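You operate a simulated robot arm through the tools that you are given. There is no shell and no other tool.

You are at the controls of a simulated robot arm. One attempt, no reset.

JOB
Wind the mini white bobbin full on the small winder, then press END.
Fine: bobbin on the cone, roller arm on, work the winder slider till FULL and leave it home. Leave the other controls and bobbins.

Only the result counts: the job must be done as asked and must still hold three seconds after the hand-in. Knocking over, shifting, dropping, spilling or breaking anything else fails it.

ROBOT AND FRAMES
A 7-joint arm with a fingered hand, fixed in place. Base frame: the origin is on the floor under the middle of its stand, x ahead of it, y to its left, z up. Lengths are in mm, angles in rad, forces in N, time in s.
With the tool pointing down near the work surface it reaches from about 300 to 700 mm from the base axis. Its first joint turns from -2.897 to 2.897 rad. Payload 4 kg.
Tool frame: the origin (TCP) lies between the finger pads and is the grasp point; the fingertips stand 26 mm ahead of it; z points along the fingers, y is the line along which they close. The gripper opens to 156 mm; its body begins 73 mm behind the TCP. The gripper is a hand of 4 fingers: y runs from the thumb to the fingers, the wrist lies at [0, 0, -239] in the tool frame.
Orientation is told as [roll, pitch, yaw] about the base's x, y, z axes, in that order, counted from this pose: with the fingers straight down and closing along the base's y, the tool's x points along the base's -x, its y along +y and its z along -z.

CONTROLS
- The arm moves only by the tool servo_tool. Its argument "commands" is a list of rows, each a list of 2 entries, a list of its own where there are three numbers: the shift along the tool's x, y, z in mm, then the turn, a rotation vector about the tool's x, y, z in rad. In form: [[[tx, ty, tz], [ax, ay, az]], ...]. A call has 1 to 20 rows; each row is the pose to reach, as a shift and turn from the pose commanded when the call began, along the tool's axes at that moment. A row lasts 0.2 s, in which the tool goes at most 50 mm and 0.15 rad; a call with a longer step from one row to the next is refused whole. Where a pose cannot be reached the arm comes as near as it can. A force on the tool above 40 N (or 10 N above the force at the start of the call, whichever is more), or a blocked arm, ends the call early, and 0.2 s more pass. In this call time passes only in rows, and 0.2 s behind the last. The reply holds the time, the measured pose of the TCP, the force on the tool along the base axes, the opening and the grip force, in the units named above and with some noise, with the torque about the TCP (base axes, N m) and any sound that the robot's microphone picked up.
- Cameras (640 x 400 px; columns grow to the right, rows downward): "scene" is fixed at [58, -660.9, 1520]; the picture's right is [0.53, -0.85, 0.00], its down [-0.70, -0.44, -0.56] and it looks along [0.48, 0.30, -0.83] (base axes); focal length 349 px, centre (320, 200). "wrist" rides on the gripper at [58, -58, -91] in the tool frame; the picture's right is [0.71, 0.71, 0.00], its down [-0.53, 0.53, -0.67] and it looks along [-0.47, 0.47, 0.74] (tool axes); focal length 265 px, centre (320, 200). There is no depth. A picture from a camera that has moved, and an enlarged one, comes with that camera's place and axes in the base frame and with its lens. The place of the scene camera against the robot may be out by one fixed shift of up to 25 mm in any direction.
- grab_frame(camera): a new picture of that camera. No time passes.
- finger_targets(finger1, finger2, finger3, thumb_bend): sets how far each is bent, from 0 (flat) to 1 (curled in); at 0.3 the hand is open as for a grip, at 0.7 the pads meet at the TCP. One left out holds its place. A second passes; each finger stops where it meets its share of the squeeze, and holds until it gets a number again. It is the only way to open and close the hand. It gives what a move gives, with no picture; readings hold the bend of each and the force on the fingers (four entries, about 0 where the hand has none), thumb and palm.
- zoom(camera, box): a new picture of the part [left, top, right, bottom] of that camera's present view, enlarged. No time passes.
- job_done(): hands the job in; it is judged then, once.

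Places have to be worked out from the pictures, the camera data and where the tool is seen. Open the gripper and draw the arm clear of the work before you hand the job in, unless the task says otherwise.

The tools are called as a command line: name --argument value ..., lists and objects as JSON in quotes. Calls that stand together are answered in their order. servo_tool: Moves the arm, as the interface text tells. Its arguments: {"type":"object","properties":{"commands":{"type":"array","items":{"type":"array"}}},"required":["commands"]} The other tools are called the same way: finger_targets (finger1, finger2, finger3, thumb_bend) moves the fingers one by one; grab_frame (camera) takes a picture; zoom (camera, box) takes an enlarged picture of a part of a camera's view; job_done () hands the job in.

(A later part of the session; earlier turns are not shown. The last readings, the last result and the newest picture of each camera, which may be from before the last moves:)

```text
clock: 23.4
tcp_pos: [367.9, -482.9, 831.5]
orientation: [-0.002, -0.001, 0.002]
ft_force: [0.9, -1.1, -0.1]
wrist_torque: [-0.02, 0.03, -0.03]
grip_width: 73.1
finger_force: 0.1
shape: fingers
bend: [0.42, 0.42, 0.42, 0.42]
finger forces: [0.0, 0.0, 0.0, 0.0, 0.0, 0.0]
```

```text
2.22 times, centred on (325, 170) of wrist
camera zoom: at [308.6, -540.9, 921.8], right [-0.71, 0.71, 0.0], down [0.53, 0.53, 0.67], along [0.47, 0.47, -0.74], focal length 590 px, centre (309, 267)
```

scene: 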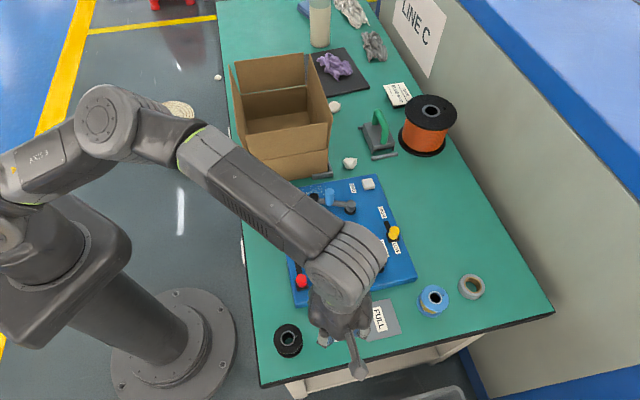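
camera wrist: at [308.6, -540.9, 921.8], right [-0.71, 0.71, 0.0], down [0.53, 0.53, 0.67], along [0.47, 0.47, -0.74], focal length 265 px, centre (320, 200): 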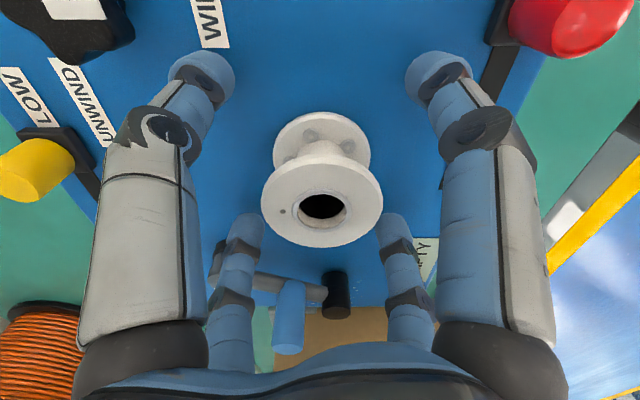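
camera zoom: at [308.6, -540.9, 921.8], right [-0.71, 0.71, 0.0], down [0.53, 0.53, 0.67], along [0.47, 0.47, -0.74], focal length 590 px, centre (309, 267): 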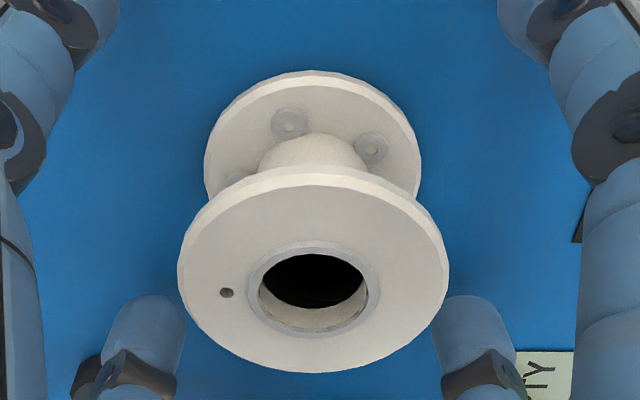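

The fingers are clear and the display now reads "…TY" (EMPTY), so the winder recognises the bobbin. I'll raise the hand and inspect.

servo_tool --commands '[[[0, 0, -15], [0, 0, 0]], [[0, 0, -35], [0, 0, 0]], [[0, 0, -60], [0, 0, 0]], [[0, 0, -90], [0, 0, 0]], [[0, 0, -90], [0, 0, 0]]]'

grab_frame --camera "wrist"

zoom --camera "wrist" --box '[170, 60, 450, 280]'

```text
clock: 24.6
tcp_pos: [366.3, -480.2, 922.3]
orientation: [0.001, 0.0, 0.001]
ft_force: [-0.6, -0.9, 0.4]
wrist_torque: [-0.01, -0.03, -0.01]
grip_width: 73.2
finger_force: 0.0
shape: fingers
bend: [0.42, 0.42, 0.42, 0.42]
finger forces: [0.0, 0.0, 0.0, 0.0, 0.0, 0.1]
```

```text
taken
camera wrist: at [308.0, -539.2, 1012.7], right [-0.71, 0.71, 0.0], down [0.53, 0.53, 0.67], along [0.47, 0.47, -0.74], focal length 265 px, centre (320, 200)
```

wrist: 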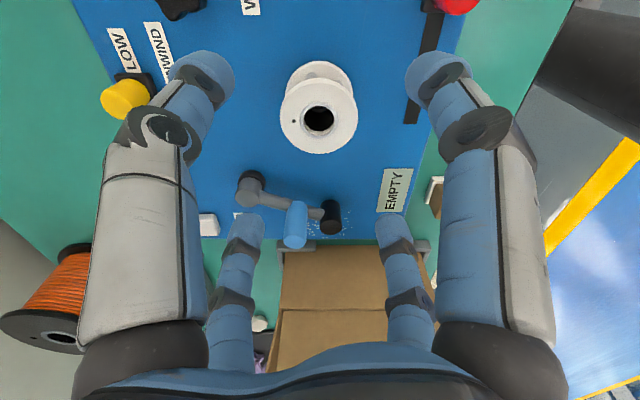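

```text
1.82 times, centred on (310, 170) of wrist
camera zoom: at [308.0, -539.2, 1012.7], right [-0.71, 0.71, 0.0], down [0.53, 0.53, 0.67], along [0.47, 0.47, -0.74], focal length 483 px, centre (338, 254)
```

zoom: 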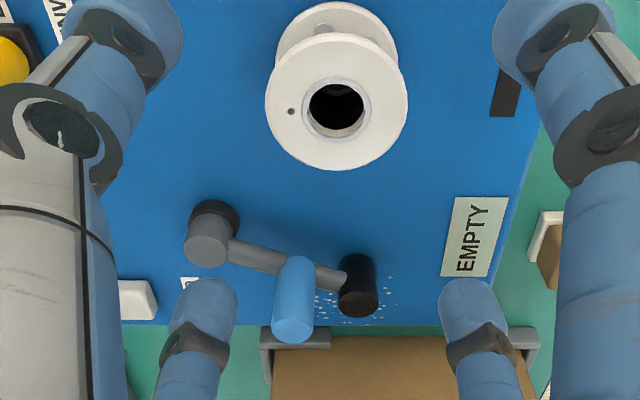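

The bobbin sits upright on the cone and the display reads EMPTY. Next is the roller arm: I'll hover over its blue handle at about (466,-416) and shape the fingers to a loose cage (0.61).

servo_tool --commands '[[[-25, 17, 0], [0, 0, 0]], [[-50, 33, 0], [0, 0, 0]], [[-75, 50, 5], [0, 0, 0]], [[-98.7, 65.8, 10], [0, 0, 0]], [[-98.7, 65.8, 10], [0, 0, 0]]]'

finger_targets --finger1 0.6 --finger2 0.6 --finger3 0.6 --thumb_bend 0.6

grab_frame --camera "wrist"

grab_frame --camera "scene"

```text
clock: 25.8
tcp_pos: [465.0, -414.8, 912.5]
orientation: [0.001, 0.0, 0.002]
ft_force: [0.8, -0.1, 0.5]
wrist_torque: [0.01, 0.01, 0.0]
grip_width: 73.3
finger_force: 0.1
shape: fingers
bend: [0.42, 0.42, 0.42, 0.42]
finger forces: [0.0, 0.0, 0.0, 0.1, 0.0, 0.0]
```

```text
clock: 26.8
tcp_pos: [464.2, -414.8, 911.6]
orientation: [-0.001, 0.0, 0.002]
ft_force: [0.8, -0.2, 0.0]
wrist_torque: [0.0, 0.02, 0.03]
grip_width: 23.5
finger_force: 0.0
shape: fingers
bend: [0.6, 0.6, 0.6, 0.6]
finger forces: [0.1, 0.0, 0.0, 0.1, 0.0, 0.0]
```

```text
taken
camera wrist: at [406.3, -474.3, 1002.8], right [-0.71, 0.71, 0.0], down [0.52, 0.53, 0.67], along [0.47, 0.47, -0.74], focal length 265 px, centre (320, 200)
```

wrist: 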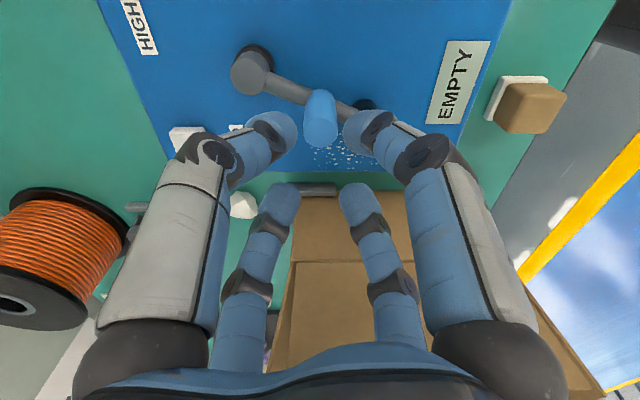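

```text
taken
```

scene: 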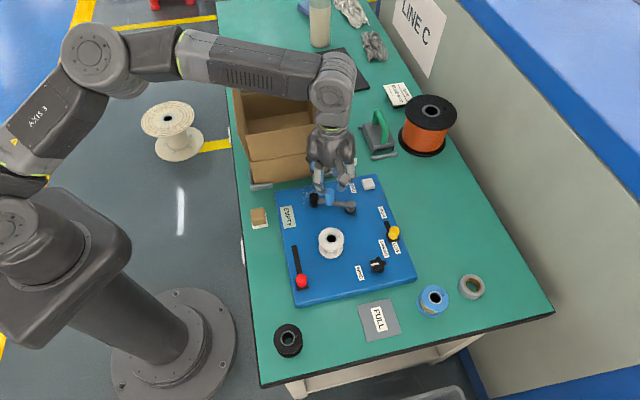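

The handle's column matches the tool axis. I'll enlarge to verify its top-face centre before descending.

zoom --camera "wrist" --box '[230, 40, 410, 170]'

zoom --camera "scene" --box '[270, 140, 400, 260]'

```text
3.08 times, centred on (320, 105) of wrist
camera zoom: at [406.3, -474.3, 1002.8], right [-0.71, 0.71, 0.0], down [0.52, 0.53, 0.67], along [0.47, 0.47, -0.74], focal length 817 px, centre (320, 492)
```

zoom: 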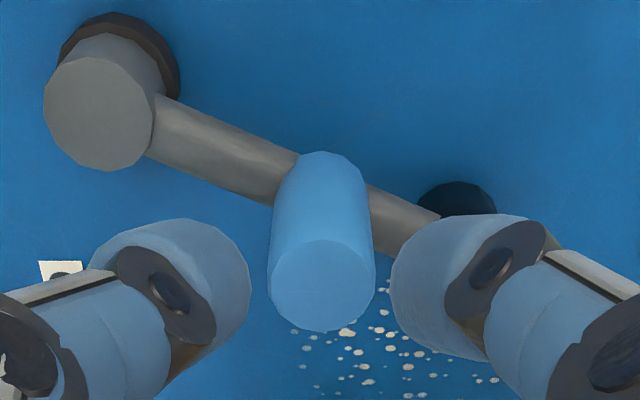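

```text
3.33 times, centred on (335, 200) of scene
camera zoom: at [58.0, -660.9, 1520.0], right [0.53, -0.85, 0.0], down [-0.7, -0.44, -0.56], along [0.48, 0.3, -0.83], focal length 1162 px, centre (270, 200)
```

zoom: 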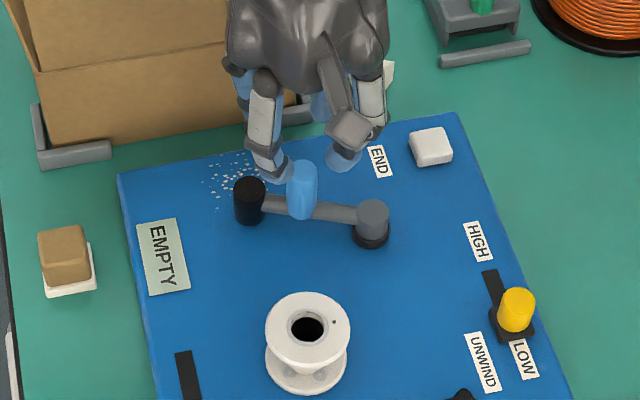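

The handle top (radius ≈10.8) is about 1.5 mm nearer than the tool axis along the diagonal. I'll correct by (-1.2,-1.2) and descend to TCP z≈860, keeping tips above the roller and bar.

servo_tool --commands '[[[1.2, -1.2, 10], [0, 0, 0]], [[1.2, -1.2, 22], [0, 0, 0]], [[1.2, -1.2, 34], [0, 0, 0]], [[1.2, -1.2, 44], [0, 0, 0]], [[1.2, -1.2, 51], [0, 0, 0]], [[1.2, -1.2, 51], [0, 0, 0]]]'

grab_frame --camera "wrist"

zoom --camera "wrist" --box '[230, 80, 410, 210]'

zoom --camera "scene" --box '[270, 140, 400, 260]'

```text
clock: 28.2
tcp_pos: [464.2, -418.1, 861.8]
orientation: [0.0, 0.0, 0.002]
ft_force: [0.4, -0.1, -0.8]
wrist_torque: [-0.01, 0.03, 0.03]
grip_width: 23.4
finger_force: 0.0
shape: fingers
bend: [0.6, 0.6, 0.6, 0.6]
finger forces: [0.1, 0.0, 0.1, 0.0, 0.0, 0.0]
```

```text
taken
camera wrist: at [405.7, -476.9, 951.2], right [-0.71, 0.71, 0.0], down [0.53, 0.53, 0.67], along [0.47, 0.47, -0.74], focal length 265 px, centre (320, 200)
```

wrist: 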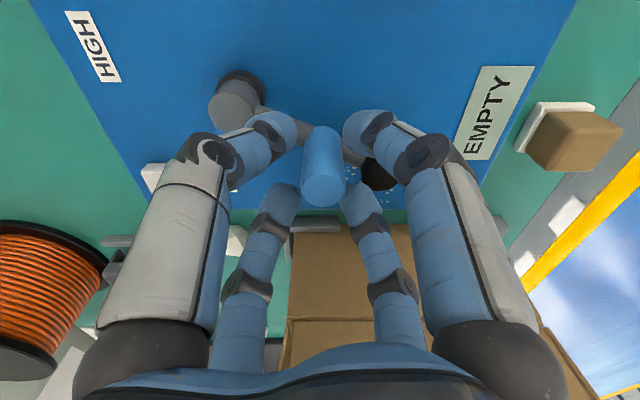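

```text
3.08 times, centred on (320, 145) of wrist
camera zoom: at [405.7, -476.9, 951.2], right [-0.71, 0.71, 0.0], down [0.53, 0.53, 0.67], along [0.47, 0.47, -0.74], focal length 817 px, centre (320, 369)
```

zoom: 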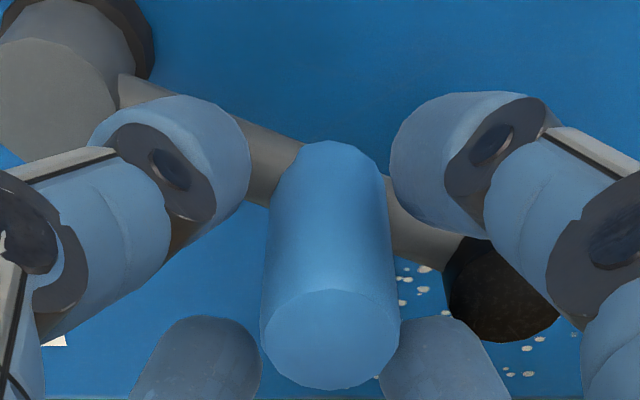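

```text
3.33 times, centred on (335, 200) of scene
camera zoom: at [58.0, -660.9, 1520.0], right [0.53, -0.85, 0.0], down [-0.7, -0.44, -0.56], along [0.48, 0.3, -0.83], focal length 1162 px, centre (270, 200)
```

zoom: 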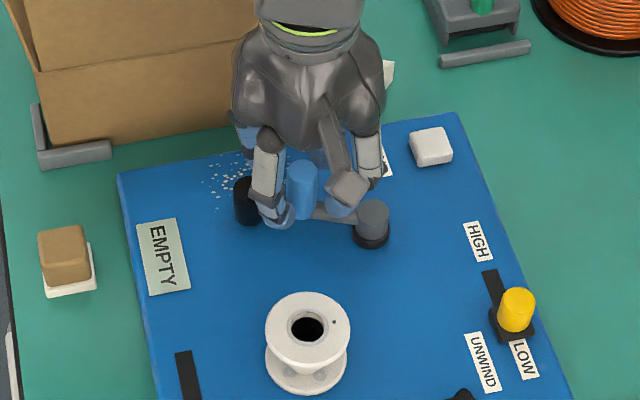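

The handle is caged between the fingers with no force. To keep the leading fingers off the bobbin during the swing, I'll open finger 1 (base −x side) and the thumb (−y side), leaving fingers 2 and 3 as a pushing cradle.

finger_targets --finger1 0.12 --finger2 0.62 --finger3 0.62 --thumb_bend 0.3

grab_frame --camera "wrist"

grab_frame --camera "scene"

```text
clock: 29.2
tcp_pos: [464.6, -418.2, 861.4]
orientation: [-0.001, -0.001, 0.002]
ft_force: [0.2, -0.5, 0.4]
wrist_torque: [-0.02, 0.0, 0.03]
grip_width: 122.5
finger_force: 0.0
shape: fingers
bend: [0.12, 0.62, 0.62, 0.3]
finger forces: [0.0, 0.0, 0.0, 0.1, 0.1, 0.1]
```

```text
taken
camera wrist: at [405.7, -476.8, 951.5], right [-0.71, 0.71, 0.0], down [0.53, 0.53, 0.67], along [0.47, 0.47, -0.74], focal length 265 px, centre (320, 200)
```

wrist: 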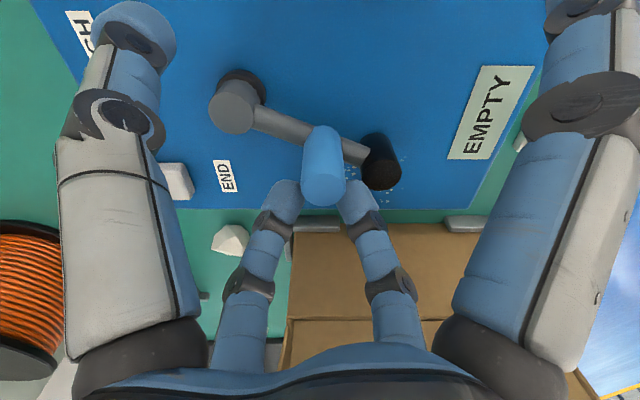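

```text
taken
```

scene: 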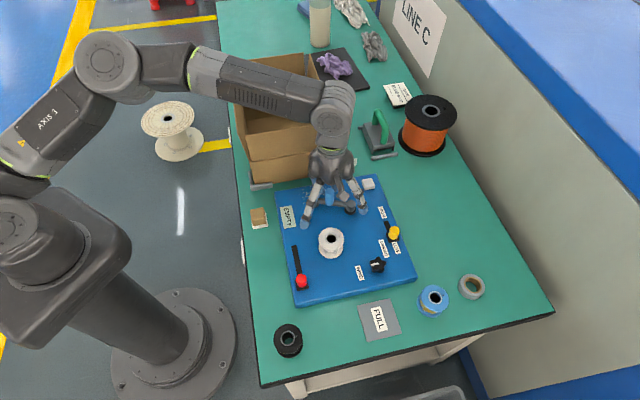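

Fingers 2 and 3 form a cradle behind the handle while the others are out of the way. I'll swing the arm through the first ~30° along the arc about the pivot (479,-469).

servo_tool --commands '[[[7, -2.5, 0], [0, 0, 0]], [[14.4, -5.8, 0], [0, 0, 0]], [[18, -8.5, 0], [0, 0, 0]], [[22.2, -11.4, 0], [0, 0, 0]], [[25.5, -15, 0], [0, 0, 0]], [[28.9, -18.4, 0], [0, 0, 0]]]'

grab_frame --camera "wrist"

zoom --camera "scene" --box '[270, 140, 400, 260]'

```text
clock: 30.6
tcp_pos: [436.4, -435.5, 860.6]
orientation: [-0.001, 0.001, 0.002]
ft_force: [0.9, -0.3, -1.2]
wrist_torque: [0.03, -0.03, 0.02]
grip_width: 122.6
finger_force: 0.2
shape: fingers
bend: [0.12, 0.62, 0.61, 0.3]
finger forces: [0.0, 0.1, 0.8, 0.0, 0.1, 0.0]
```

```text
taken
camera wrist: at [376.8, -494.9, 950.8], right [-0.71, 0.71, 0.0], down [0.53, 0.53, 0.67], along [0.47, 0.47, -0.74], focal length 265 px, centre (320, 200)
```

wrist: 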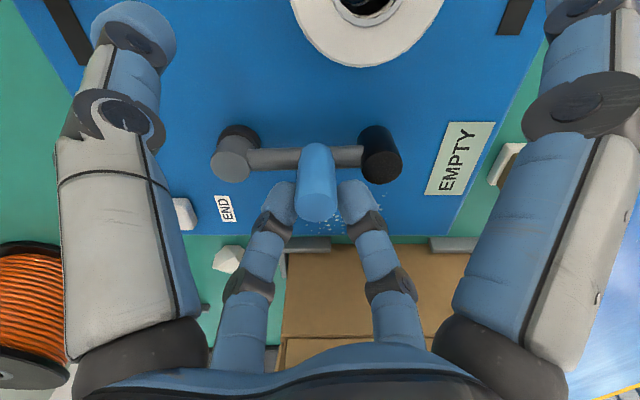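

```text
3.33 times, centred on (335, 200) of scene
camera zoom: at [58.0, -660.9, 1520.0], right [0.53, -0.85, 0.0], down [-0.7, -0.44, -0.56], along [0.48, 0.3, -0.83], focal length 1162 px, centre (270, 200)
```

zoom: 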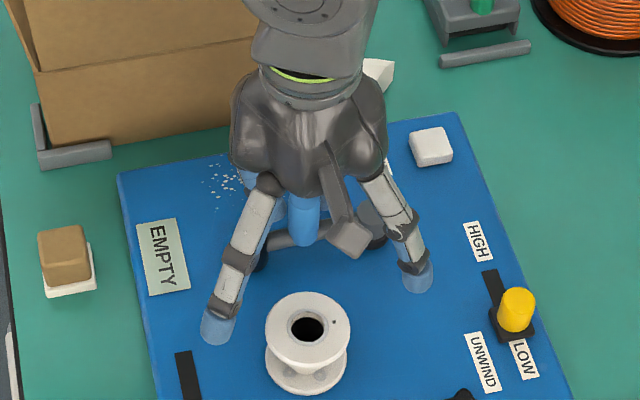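

The arm follows lightly (0.8 N). I'll continue the arc toward the bobbin in small steps until the roller meets it.

servo_tool --commands '[[[2.7, -4, 0], [0, 0, 0]], [[5.4, -8.1, 0], [0, 0, 0]], [[7.5, -12.5, 0], [0, 0, 0]], [[9.2, -16.9, 0], [0, 0, 0]], [[10.6, -21.5, 0], [0, 0, 0]], [[11.6, -26.3, 0], [0, 0, 0]], [[12, -31, 0], [0, 0, 0]]]'

grab_frame --camera "wrist"

zoom --camera "scene" --box '[270, 140, 400, 260]'

```text
clock: 32.2
tcp_pos: [423.2, -466.6, 859.9]
orientation: [-0.001, 0.001, -0.001]
ft_force: [-3.2, 1.4, -0.9]
wrist_torque: [0.04, 0.08, 0.08]
grip_width: 122.7
finger_force: 2.4
shape: fingers
bend: [0.12, 0.6, 0.62, 0.3]
finger forces: [0.0, 2.9, 0.1, 0.1, 0.0, 0.1]
```

```text
taken
camera wrist: at [364.8, -526.2, 951.2], right [-0.71, 0.71, 0.0], down [0.53, 0.53, 0.67], along [0.47, 0.47, -0.74], focal length 265 px, centre (320, 200)
```

wrist: 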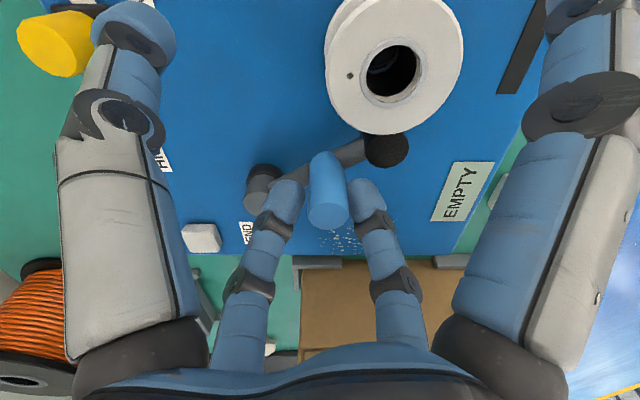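

```text
3.33 times, centred on (335, 200) of scene
camera zoom: at [58.0, -660.9, 1520.0], right [0.53, -0.85, 0.0], down [-0.7, -0.44, -0.56], along [0.48, 0.3, -0.83], focal length 1162 px, centre (270, 200)
```

zoom: 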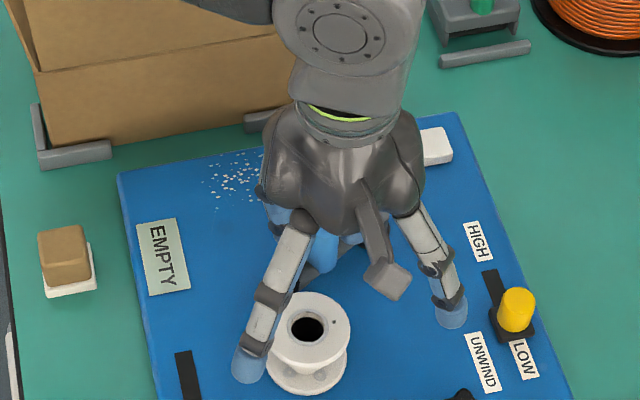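

The roller now appears near the bobbin's edge, with finger 2 reading 2.9 N. I'll enlarge to see whether there's still a gap.

zoom --camera "wrist" --box '[220, 20, 480, 240]'

zoom --camera "wrist" --box '[320, 90, 450, 190]'

zoom --camera "scene" --box '[310, 190, 380, 260]'

```text
1.82 times, centred on (350, 130) of wrist
camera zoom: at [364.8, -526.2, 951.2], right [-0.71, 0.71, 0.0], down [0.53, 0.53, 0.67], along [0.47, 0.47, -0.74], focal length 483 px, centre (266, 327)
```

zoom: 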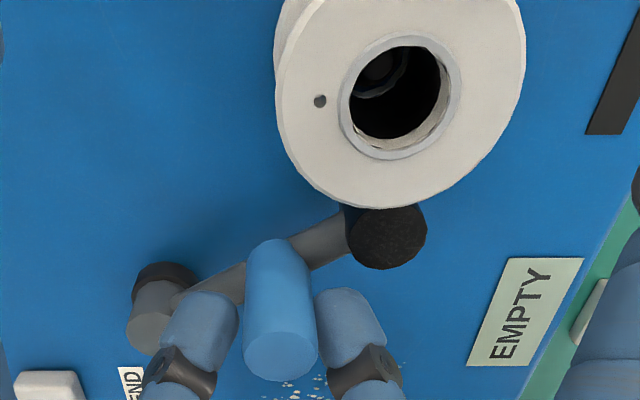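

```text
4.00 times, centred on (385, 140) of wrist
camera zoom: at [364.8, -526.2, 951.2], right [-0.71, 0.71, 0.0], down [0.53, 0.53, 0.67], along [0.47, 0.47, -0.74], focal length 1062 px, centre (60, 440)
```

zoom: 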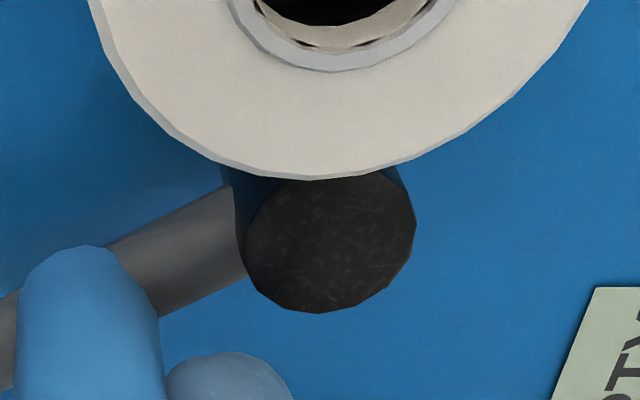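

```text
5.71 times, centred on (345, 225) of scene
camera zoom: at [58.0, -660.9, 1520.0], right [0.53, -0.85, 0.0], down [-0.7, -0.44, -0.56], along [0.48, 0.3, -0.83], focal length 1993 px, centre (177, 57)
```

zoom: 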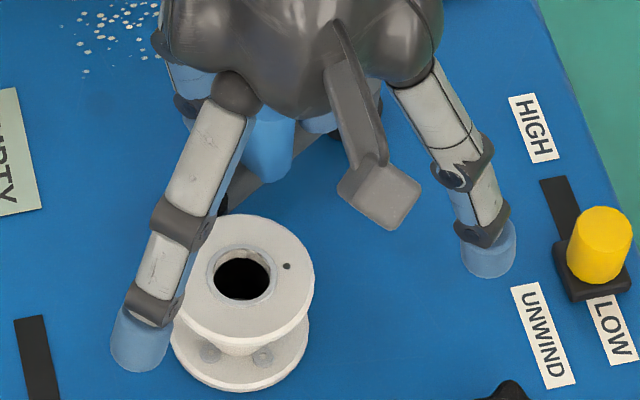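

The roller is still ~6 mm short of the flange (arm at ≈164°). I'll push further mostly in −y in small steps.

servo_tool --commands '[[[-0.5, -2.5, 0], [0, 0, 0]], [[-1, -5, 0], [0, 0, 0]], [[-1, -7, 0], [0, 0, 0]]]'

zoom --camera "wrist" --box '[220, 0, 480, 220]'

```text
clock: 33.0
tcp_pos: [424.6, -473.7, 860.6]
orientation: [0.001, 0.001, 0.001]
ft_force: [-4.1, 4.7, 3.2]
wrist_torque: [0.19, 0.12, 0.09]
grip_width: 122.4
finger_force: 3.2
shape: fingers
bend: [0.12, 0.58, 0.62, 0.3]
finger forces: [0.0, 6.2, 0.0, 0.0, 0.0, 0.0]
```

```text
1.82 times, centred on (350, 110) of wrist
camera zoom: at [365.7, -532.5, 951.2], right [-0.71, 0.71, 0.0], down [0.53, 0.53, 0.67], along [0.47, 0.47, -0.74], focal length 483 px, centre (266, 364)
```

zoom: 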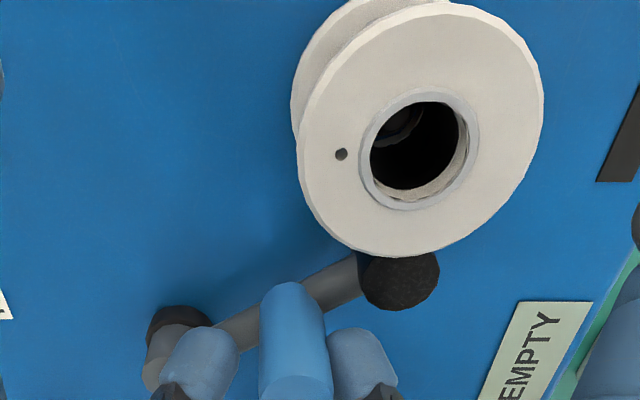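

Finger 2 is pushing the handle partly toward the pivot (force −4.1, +4.7), so the hand is too far in −x. I'll shift +x by ~8 mm to get finger 2 squarely behind the handle.

servo_tool --commands '[[[-3, 0, 0], [0, 0, 0]], [[-6, 0, 0], [0, 0, 0]], [[-8, 0, 0], [0, 0, 0]], [[-8, 0, 0], [0, 0, 0]]]'

grab_frame --camera "wrist"

zoom --camera "wrist" --box '[220, 0, 480, 220]'

```text
clock: 34.0
tcp_pos: [432.2, -473.4, 861.1]
orientation: [-0.003, 0.002, 0.0]
ft_force: [-8.5, 4.5, 3.3]
wrist_torque: [0.18, 0.23, 0.2]
grip_width: 122.6
finger_force: 4.2
shape: fingers
bend: [0.12, 0.58, 0.62, 0.3]
finger forces: [0.0, 8.4, 0.0, 0.1, 0.0, 0.0]
```

```text
taken
camera wrist: at [373.3, -532.0, 950.9], right [-0.71, 0.71, 0.0], down [0.53, 0.53, 0.67], along [0.47, 0.47, -0.74], focal length 265 px, centre (320, 200)
```

wrist: 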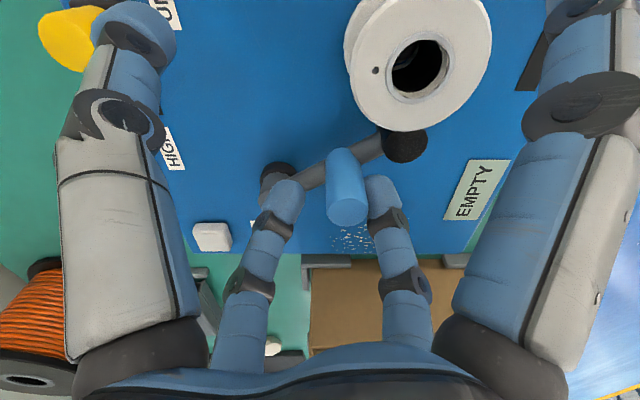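

```text
1.82 times, centred on (350, 110) of wrist
camera zoom: at [373.3, -532.0, 950.9], right [-0.71, 0.71, 0.0], down [0.53, 0.53, 0.67], along [0.47, 0.47, -0.74], focal length 483 px, centre (266, 364)
```

zoom: 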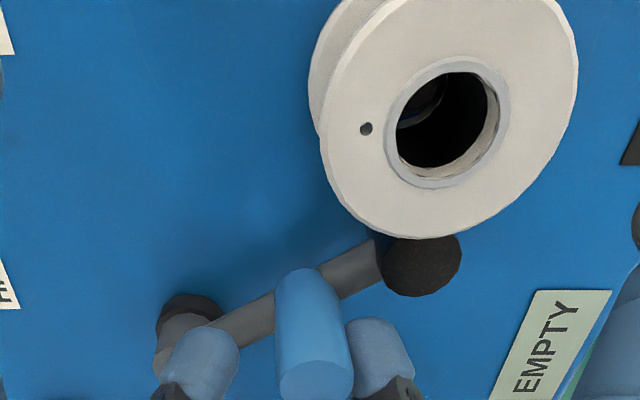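

Finger 2 has ended up on the −x side of the handle, pushing it toward the pivot. I'll back off in +y to disengage, shift +x, then push again in −y from squarely behind it.

servo_tool --commands '[[[4, 4, 0], [0, 0, 0]], [[4, 12, 0], [0, 0, 0]], [[4, 20, 0], [0, 0, 0]], [[-2, 20, 0], [0, 0, 0]], [[-7, 20, 0], [0, 0, 0]], [[-7, 20, 0], [0, 0, 0]]]'

grab_frame --camera "wrist"

zoom --camera "wrist" --box '[220, 30, 480, 250]'

```text
clock: 35.4
tcp_pos: [439.4, -453.1, 860.3]
orientation: [-0.002, -0.002, 0.002]
ft_force: [0.1, 0.5, 0.3]
wrist_torque: [0.0, -0.02, 0.0]
grip_width: 122.7
finger_force: 0.0
shape: fingers
bend: [0.12, 0.62, 0.62, 0.3]
finger forces: [0.1, 0.1, 0.1, 0.0, 0.0, 0.0]
```

```text
taken
camera wrist: at [380.6, -512.6, 950.8], right [-0.71, 0.71, 0.0], down [0.52, 0.53, 0.67], along [0.47, 0.47, -0.74], focal length 265 px, centre (320, 200)
```

wrist: 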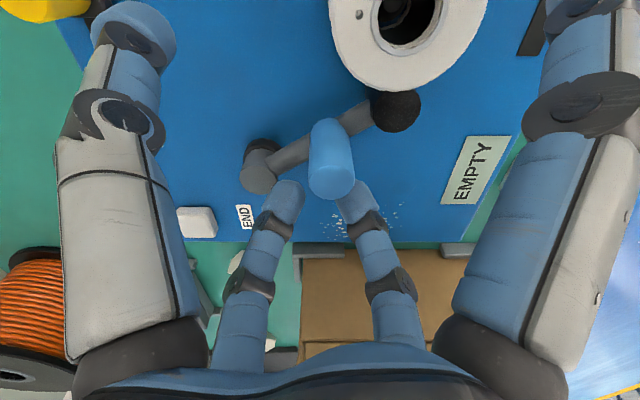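

```text
1.82 times, centred on (350, 140) of wrist
camera zoom: at [380.6, -512.6, 950.8], right [-0.71, 0.71, 0.0], down [0.52, 0.53, 0.67], along [0.47, 0.47, -0.74], focal length 483 px, centre (266, 309)
```

zoom: 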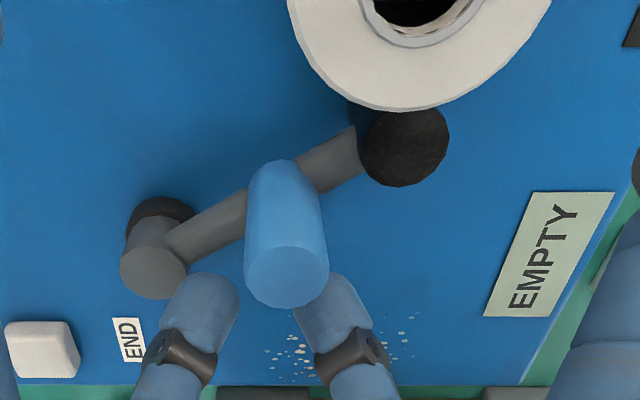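

The handle is free and the arm stayed put at ≈163°. Finger 2 is now squarely behind it with a ~5 mm gap; I'll push along the tangent.

servo_tool --commands '[[[1, -3, 0], [0, 0, 0]], [[1.7, -5, 0], [0, 0, 0]], [[2.5, -7.5, 0], [0, 0, 0]], [[3.2, -10, 0], [0, 0, 0]], [[3.2, -10, 0], [0, 0, 0]]]'

grab_frame --camera "wrist"

zoom --camera "wrist" --box '[220, 10, 480, 230]'

```text
clock: 36.6
tcp_pos: [436.7, -462.5, 858.9]
orientation: [-0.001, -0.001, 0.001]
ft_force: [-0.1, 1.4, -0.3]
wrist_torque: [0.06, 0.0, -0.04]
grip_width: 123.0
finger_force: 1.0
shape: fingers
bend: [0.12, 0.61, 0.62, 0.3]
finger forces: [0.0, 1.5, 0.1, 0.1, 0.0, 0.1]
```

```text
taken
camera wrist: at [377.7, -522.6, 950.4], right [-0.71, 0.71, 0.0], down [0.52, 0.53, 0.67], along [0.47, 0.47, -0.74], focal length 265 px, centre (320, 200)
```

wrist: 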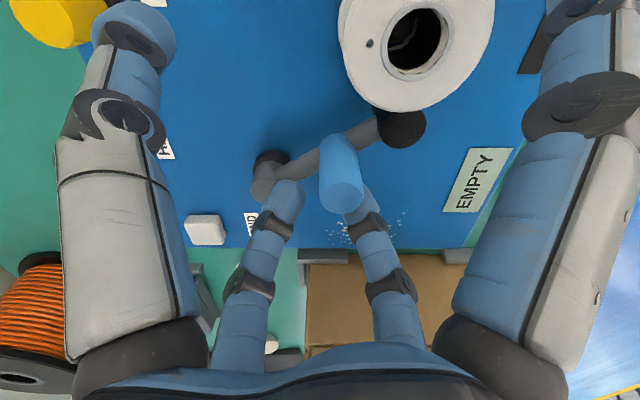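

```text
1.82 times, centred on (350, 120) of wrist
camera zoom: at [377.7, -522.6, 950.4], right [-0.71, 0.71, 0.0], down [0.52, 0.53, 0.67], along [0.47, 0.47, -0.74], focal length 483 px, centre (266, 346)
```

zoom: 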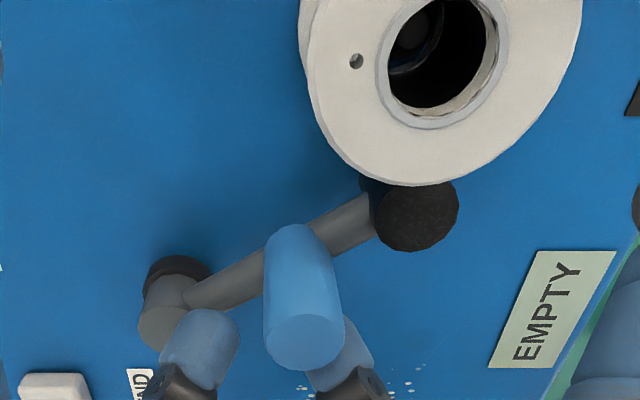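

Contact is light (1.5 N) and the arm moves. I'll keep pushing gently in −y until firm resistance shows.

servo_tool --commands '[[[0.5, -2, 0], [0, 0, 0]], [[1, -4, 0], [0, 0, 0]], [[1.3, -6, 0], [0, 0, 0]], [[1.6, -8, 0], [0, 0, 0]], [[1.6, -8, 0], [0, 0, 0]]]'

grab_frame --camera "wrist"

zoom --camera "wrist" --box '[220, 0, 480, 220]'

```text
clock: 37.8
tcp_pos: [433.4, -471.3, 861.3]
orientation: [0.0, -0.001, 0.0]
ft_force: [1.5, 6.1, 3.8]
wrist_torque: [0.23, -0.03, -0.08]
grip_width: 122.7
finger_force: 3.4
shape: fingers
bend: [0.12, 0.58, 0.62, 0.3]
finger forces: [0.0, 5.8, 0.0, 0.1, 0.0, 0.1]
```

```text
taken
camera wrist: at [375.7, -530.5, 951.2], right [-0.71, 0.71, 0.0], down [0.52, 0.53, 0.67], along [0.47, 0.47, -0.74], focal length 265 px, centre (320, 200)
```

wrist: 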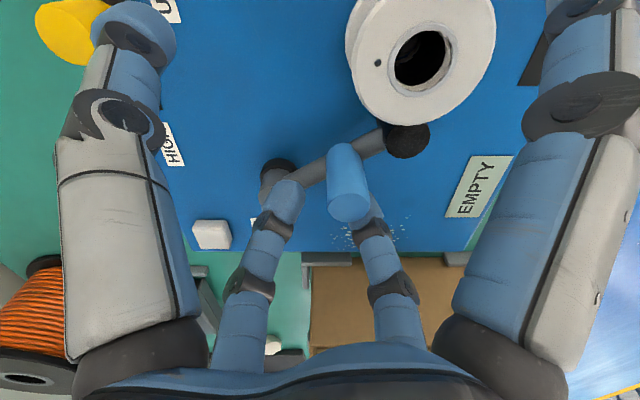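

```text
1.82 times, centred on (350, 110) of wrist
camera zoom: at [375.7, -530.5, 951.2], right [-0.71, 0.71, 0.0], down [0.52, 0.53, 0.67], along [0.47, 0.47, -0.74], focal length 483 px, centre (266, 364)
```

zoom: 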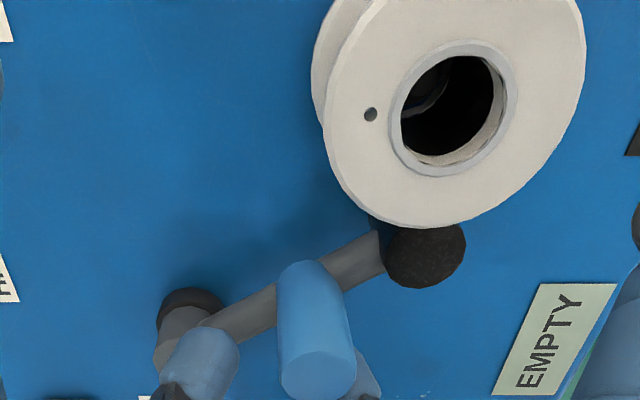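

Force is up to 6 N and the roller's place (393,-447) no longer changes, so it seems to be at its stop against the bobbin. I'll press 3 mm further to confirm it is a real stop.

servo_tool --commands '[[[0.2, -1.5, 0], [0, 0, 0]], [[0.4, -3, 0], [0, 0, 0]], [[0.5, -4, 0], [0, 0, 0]]]'

zoom --camera "wrist" --box '[220, 0, 480, 220]'

zoom --camera "wrist" --box '[340, 80, 470, 180]'

```text
clock: 38.6
tcp_pos: [434.6, -474.2, 860.7]
orientation: [-0.002, -0.002, 0.0]
ft_force: [1.3, 7.4, 5.5]
wrist_torque: [0.35, -0.06, -0.05]
grip_width: 122.7
finger_force: 3.7
shape: fingers
bend: [0.12, 0.56, 0.62, 0.3]
finger forces: [0.0, 7.7, 0.0, 0.1, 0.1, 0.0]
```

```text
1.82 times, centred on (350, 110) of wrist
camera zoom: at [375.5, -533.9, 951.4], right [-0.71, 0.71, 0.0], down [0.52, 0.53, 0.67], along [0.47, 0.47, -0.74], focal length 483 px, centre (266, 364)
```

zoom: 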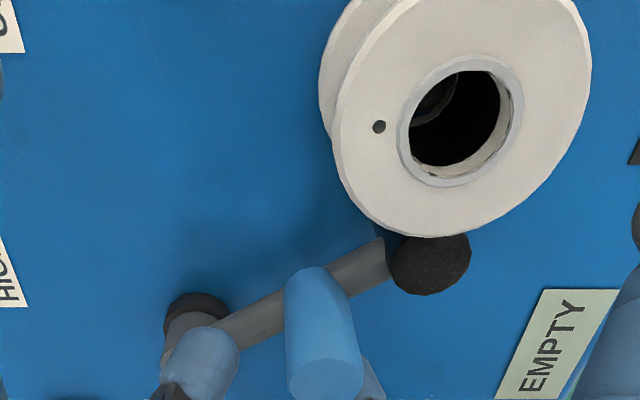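

```text
4.00 times, centred on (405, 130) of wrist
camera zoom: at [375.5, -533.9, 951.4], right [-0.71, 0.71, 0.0], down [0.52, 0.53, 0.67], along [0.47, 0.47, -0.74], focal length 1062 px, centre (-20, 480)
```

zoom: 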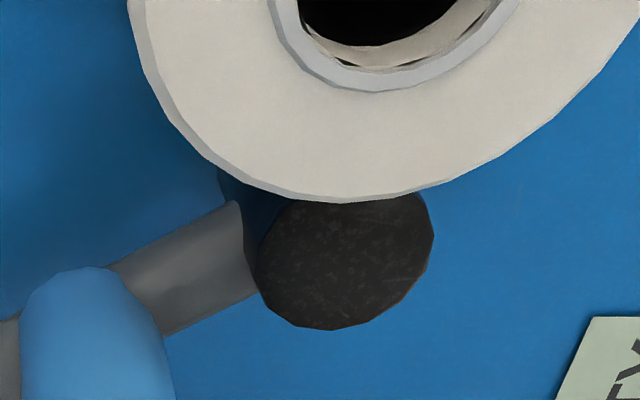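

The roller stays at the same spot under 7.7 N, so it is at its stop against the bobbin. I'll back off in +y, then raise clear.

servo_tool --commands '[[[0, 6, 0], [0, 0, 0]], [[0, 13, 0], [0, 0, 0]], [[0, 16, 0], [0, 0, 0]], [[0, 16, -15], [0, 0, 0]], [[0, 16, -35], [0, 0, 0]], [[0, 16, -65], [0, 0, 0]], [[0, 16, -65], [0, 0, 0]]]'

grab_frame --camera "wrist"

zoom --camera "scene" --box '[260, 160, 430, 310]'

```text
clock: 40.2
tcp_pos: [434.4, -458.2, 926.1]
orientation: [-0.001, 0.0, 0.002]
ft_force: [0.9, -0.1, 0.0]
wrist_torque: [-0.02, 0.02, -0.01]
grip_width: 122.7
finger_force: 0.1
shape: fingers
bend: [0.12, 0.62, 0.62, 0.3]
finger forces: [0.0, 0.0, 0.1, 0.1, 0.0, 0.1]
```

```text
taken
camera wrist: at [375.3, -517.7, 1015.9], right [-0.71, 0.71, 0.0], down [0.53, 0.53, 0.67], along [0.47, 0.47, -0.74], focal length 265 px, centre (320, 200)
```

wrist: 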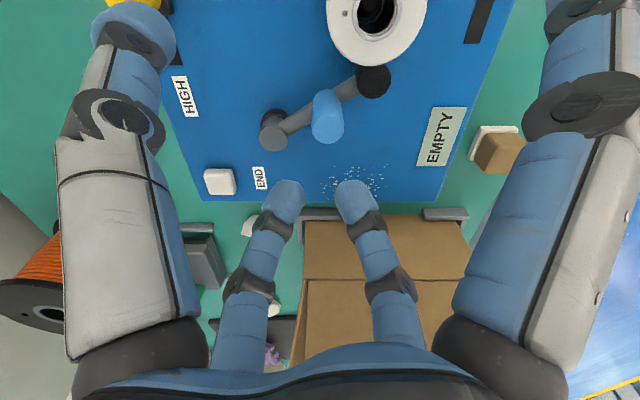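

```text
2.67 times, centred on (345, 235) of scene
camera zoom: at [58.0, -660.9, 1520.0], right [0.53, -0.85, 0.0], down [-0.7, -0.44, -0.56], along [0.48, 0.3, -0.83], focal length 930 px, centre (253, 107)
```

zoom: 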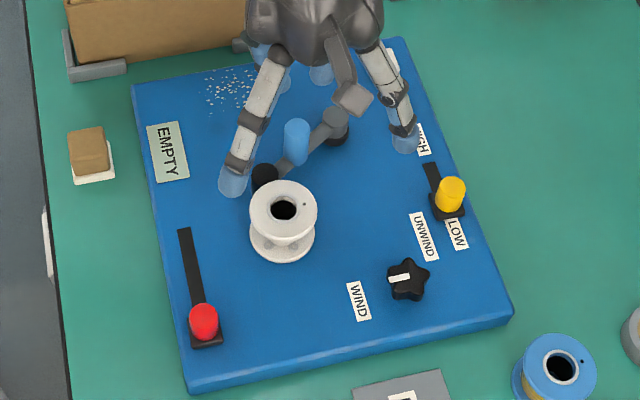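

The roller rests beside the bobbin and everything else is in place. Now to the slider: I'll hover over the red knob near (257,-477) and shape the fingers for it.

servo_tool --commands '[[[36, -4, 0], [0, 0, 0]], [[72, -8, 4], [0, 0, 0]], [[108, -12, 8], [0, 0, 0]], [[144, -15, 14], [0, 0, 0]], [[177.4, -18.8, 21], [0, 0, 0]], [[177.4, -18.8, 21], [0, 0, 0]]]'

finger_targets --finger1 0.52 --finger2 0.52 --finger3 0.52 --thumb_bend 0.52

grab_frame --camera "wrist"

zoom --camera "wrist" --box '[230, 40, 410, 170]'

zoom --camera "scene" --box '[260, 160, 430, 310]'

```text
clock: 41.6
tcp_pos: [258.7, -476.8, 902.7]
orientation: [-0.002, 0.0, 0.003]
ft_force: [0.1, -0.7, 1.0]
wrist_torque: [-0.02, -0.01, -0.01]
grip_width: 122.5
finger_force: 0.0
shape: fingers
bend: [0.12, 0.62, 0.62, 0.3]
finger forces: [0.0, 0.0, 0.0, 0.1, 0.2, 0.0]
```

```text
clock: 42.6
tcp_pos: [258.7, -474.9, 903.5]
orientation: [-0.002, -0.001, 0.002]
ft_force: [0.1, -1.3, 0.4]
wrist_torque: [-0.03, 0.03, 0.01]
grip_width: 45.6
finger_force: 0.1
shape: fingers
bend: [0.52, 0.52, 0.52, 0.52]
finger forces: [0.0, 0.0, 0.0, 0.0, 0.0, 0.0]
```

```text
taken
camera wrist: at [199.6, -535.3, 994.1], right [-0.71, 0.71, 0.0], down [0.53, 0.53, 0.67], along [0.47, 0.47, -0.74], focal length 265 px, centre (320, 200)
```

wrist: 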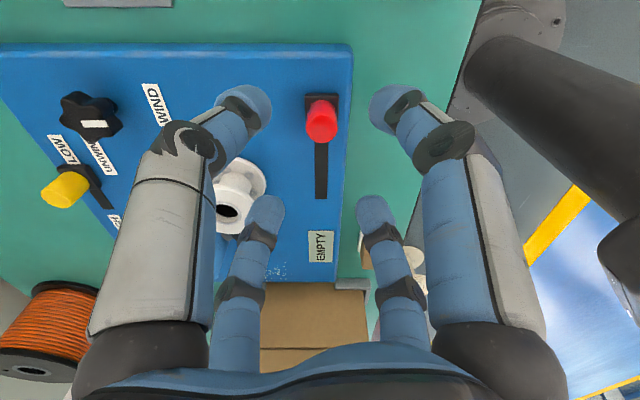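

```text
3.08 times, centred on (320, 105) of wrist
camera zoom: at [199.6, -535.3, 994.1], right [-0.71, 0.71, 0.0], down [0.53, 0.53, 0.67], along [0.47, 0.47, -0.74], focal length 817 px, centre (320, 492)
```

zoom: 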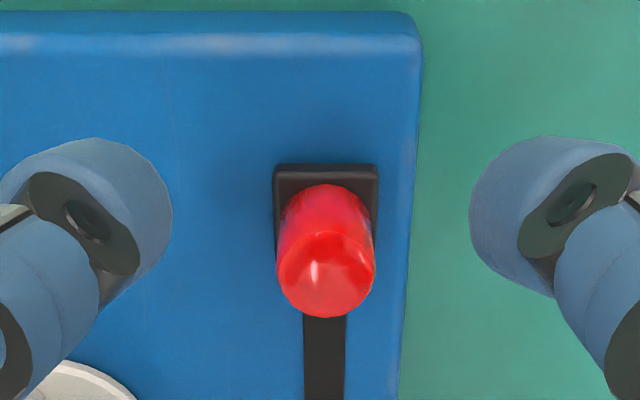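

```text
2.67 times, centred on (345, 235) of scene
camera zoom: at [58.0, -660.9, 1520.0], right [0.53, -0.85, 0.0], down [-0.7, -0.44, -0.56], along [0.48, 0.3, -0.83], focal length 930 px, centre (253, 107)
```

zoom: 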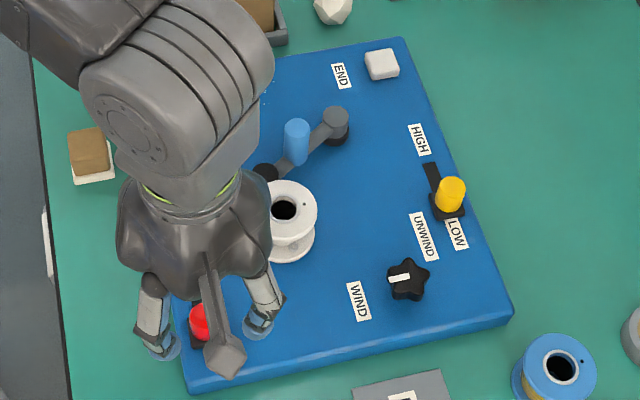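

The red knob (r≈10.5, top z≈833) lies within ~1.5 mm of the tool axis. I'll correct that and descend to TCP z≈838.

servo_tool --commands '[[[0.6, 1.2, 15], [0, 0, 0]], [[0.6, 1.2, 30], [0, 0, 0]], [[0.6, 1.2, 45], [0, 0, 0]], [[0.6, 1.2, 57], [0, 0, 0]], [[0.6, 1.2, 66], [0, 0, 0]], [[0.6, 1.2, 66], [0, 0, 0]]]'

grab_frame --camera "wrist"

zoom --camera "wrist" --box '[230, 80, 410, 210]'

```text
clock: 44.0
tcp_pos: [256.1, -476.2, 836.6]
orientation: [-0.002, -0.001, 0.001]
ft_force: [0.1, 0.3, -0.2]
wrist_torque: [0.02, 0.03, -0.02]
grip_width: 45.4
finger_force: 0.0
shape: fingers
bend: [0.52, 0.52, 0.52, 0.52]
finger forces: [0.0, 0.0, 0.1, 0.0, 0.0, 0.1]
```

```text
taken
camera wrist: at [198.3, -536.4, 928.3], right [-0.71, 0.71, 0.0], down [0.53, 0.53, 0.67], along [0.47, 0.47, -0.74], focal length 265 px, centre (320, 200)
```

wrist: 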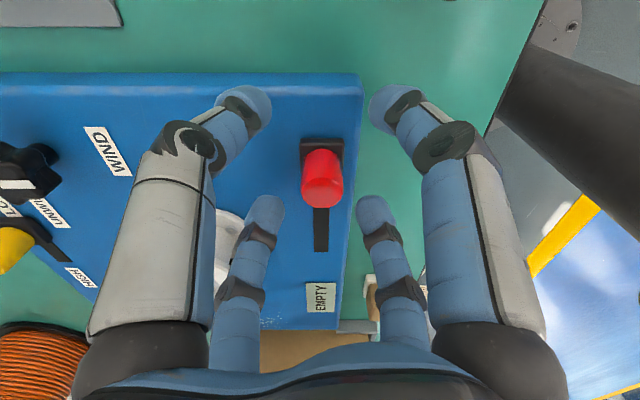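

```text
3.08 times, centred on (320, 145) of wrist
camera zoom: at [198.3, -536.4, 928.3], right [-0.71, 0.71, 0.0], down [0.53, 0.53, 0.67], along [0.47, 0.47, -0.74], focal length 817 px, centre (320, 369)
```

zoom: 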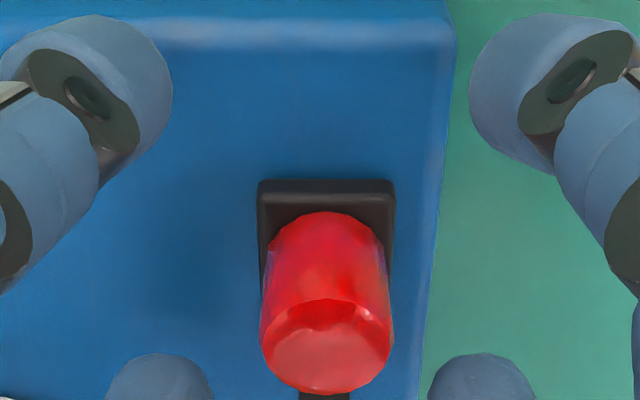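

The knob is centred among the fingers. I'll close on it.

finger_targets --finger1 0.64 --finger2 0.64 --finger3 0.64 --thumb_bend 0.64

zoom --camera "wrist" --box '[230, 80, 410, 210]'

```text
clock: 45.0
tcp_pos: [255.9, -477.8, 838.5]
orientation: [0.0, 0.0, 0.001]
ft_force: [0.3, 2.1, -1.2]
wrist_torque: [0.03, -0.05, 0.0]
grip_width: 12.3
finger_force: 1.0
shape: fingers
bend: [0.64, 0.62, 0.63, 0.64]
finger forces: [0.0, 1.5, 0.9, 0.1, 0.0, 0.0]
```

```text
3.08 times, centred on (320, 145) of wrist
camera zoom: at [198.4, -536.3, 928.6], right [-0.71, 0.71, 0.0], down [0.52, 0.53, 0.67], along [0.47, 0.47, -0.74], focal length 817 px, centre (320, 369)
```

zoom: 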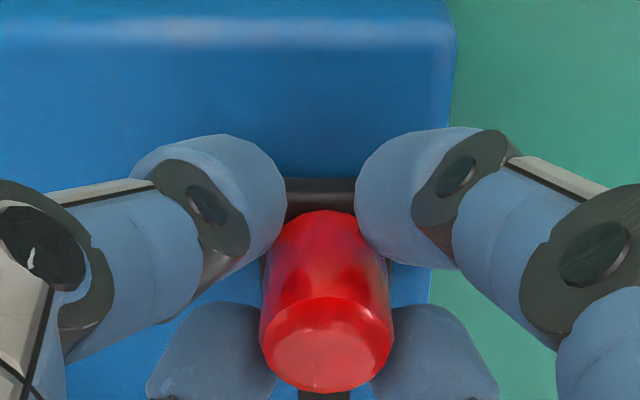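

Fingers 2 and 3 touch lightly. I'll snug finger 1 and the thumb too, then slide along the track direction (+x,+y diagonal).

finger_targets --finger1 0.66 --finger2 0.65 --finger3 0.65 --thumb_bend 0.66

servo_tool --commands '[[[-5, 5, 0], [0, 0, 0]], [[-11, 11, 0], [0, 0, 0]], [[-17, 17, 0], [0, 0, 0]], [[-23, 23, 0], [0, 0, 0]], [[-29, 29, 0], [0, 0, 0]], [[-35, 35, 0], [0, 0, 0]], [[-40, 40, 0], [0, 0, 0]]]'

grab_frame --camera "wrist"

zoom --camera "scene" --box '[260, 160, 430, 310]'

```text
clock: 46.0
tcp_pos: [257.0, -477.3, 838.3]
orientation: [-0.001, 0.002, 0.003]
ft_force: [2.0, 1.6, -0.2]
wrist_torque: [0.04, -0.03, 0.01]
grip_width: 6.9
finger_force: 1.4
shape: fingers
bend: [0.66, 0.62, 0.63, 0.66]
finger forces: [0.0, 2.2, 1.5, 0.0, 0.0, 0.0]
```

```text
clock: 47.6
tcp_pos: [295.1, -437.4, 839.4]
orientation: [0.0, 0.001, 0.002]
ft_force: [-0.8, 1.0, 1.6]
wrist_torque: [0.0, -0.01, -0.01]
grip_width: 7.9
finger_force: 1.8
shape: fingers
bend: [0.65, 0.63, 0.64, 0.66]
finger forces: [0.9, 1.8, 1.1, 0.0, 0.5, 0.0]
```

```text
taken
camera wrist: at [237.5, -496.8, 929.0], right [-0.71, 0.71, 0.0], down [0.53, 0.53, 0.67], along [0.47, 0.47, -0.74], focal length 265 px, centre (320, 200)
```

wrist: 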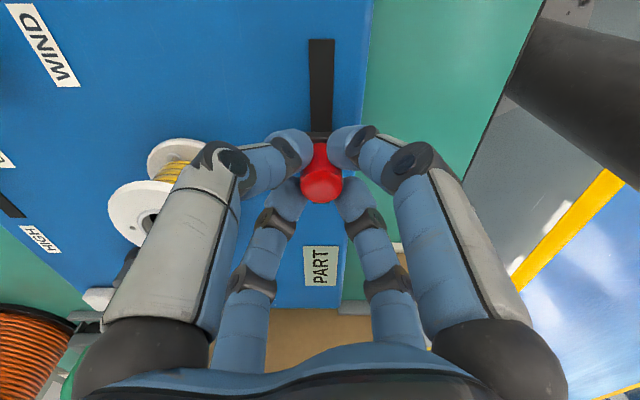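

```text
2.67 times, centred on (345, 235) of scene
camera zoom: at [58.0, -660.9, 1520.0], right [0.53, -0.85, 0.0], down [-0.7, -0.44, -0.56], along [0.48, 0.3, -0.83], focal length 930 px, centre (253, 107)
```

zoom: 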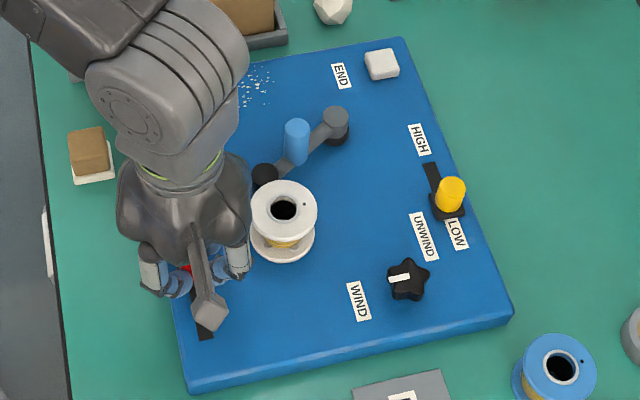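

The display now reads PART and yellow thread shows on the bobbin, so moving the slider winds. I'll hold for a moment to learn whether winding depends on time or on travel.

zoom --camera "wrist" --box '[100, 120, 360, 300]'

servo_tool --commands '[[[0, 0, 0], [0, 0, 0]]]'

zoom --camera "wrist" --box '[100, 120, 360, 300]'

```text
2.22 times, centred on (230, 210) of wrist
camera zoom: at [237.5, -496.8, 929.0], right [-0.71, 0.71, 0.0], down [0.53, 0.53, 0.67], along [0.47, 0.47, -0.74], focal length 590 px, centre (520, 178)
```

zoom: 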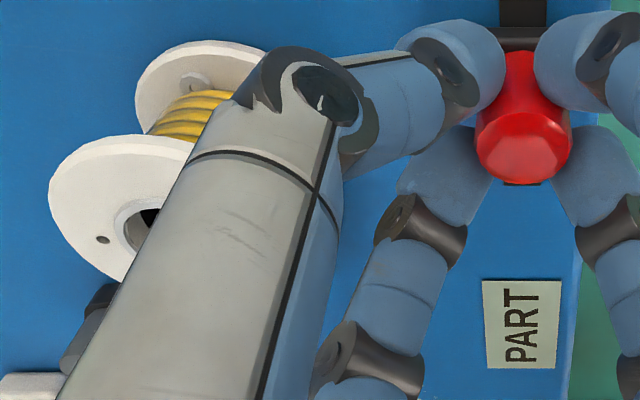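

```text
clock: 48.0
tcp_pos: [296.3, -437.8, 837.7]
orientation: [0.0, -0.001, 0.002]
ft_force: [-1.6, 0.7, 0.4]
wrist_torque: [0.01, 0.03, -0.02]
grip_width: 8.1
finger_force: 2.1
shape: fingers
bend: [0.65, 0.63, 0.64, 0.66]
finger forces: [0.8, 1.8, 1.1, 0.1, 0.5, 0.0]
```

```text
2.22 times, centred on (230, 210) of wrist
camera zoom: at [237.5, -496.8, 929.0], right [-0.71, 0.71, 0.0], down [0.53, 0.53, 0.67], along [0.47, 0.47, -0.74], focal length 590 px, centre (520, 178)
```

zoom: 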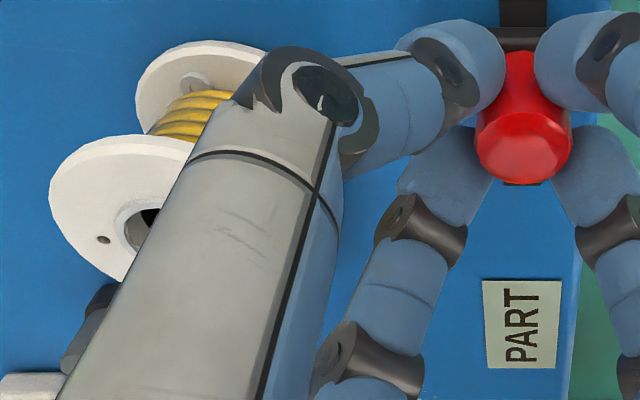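

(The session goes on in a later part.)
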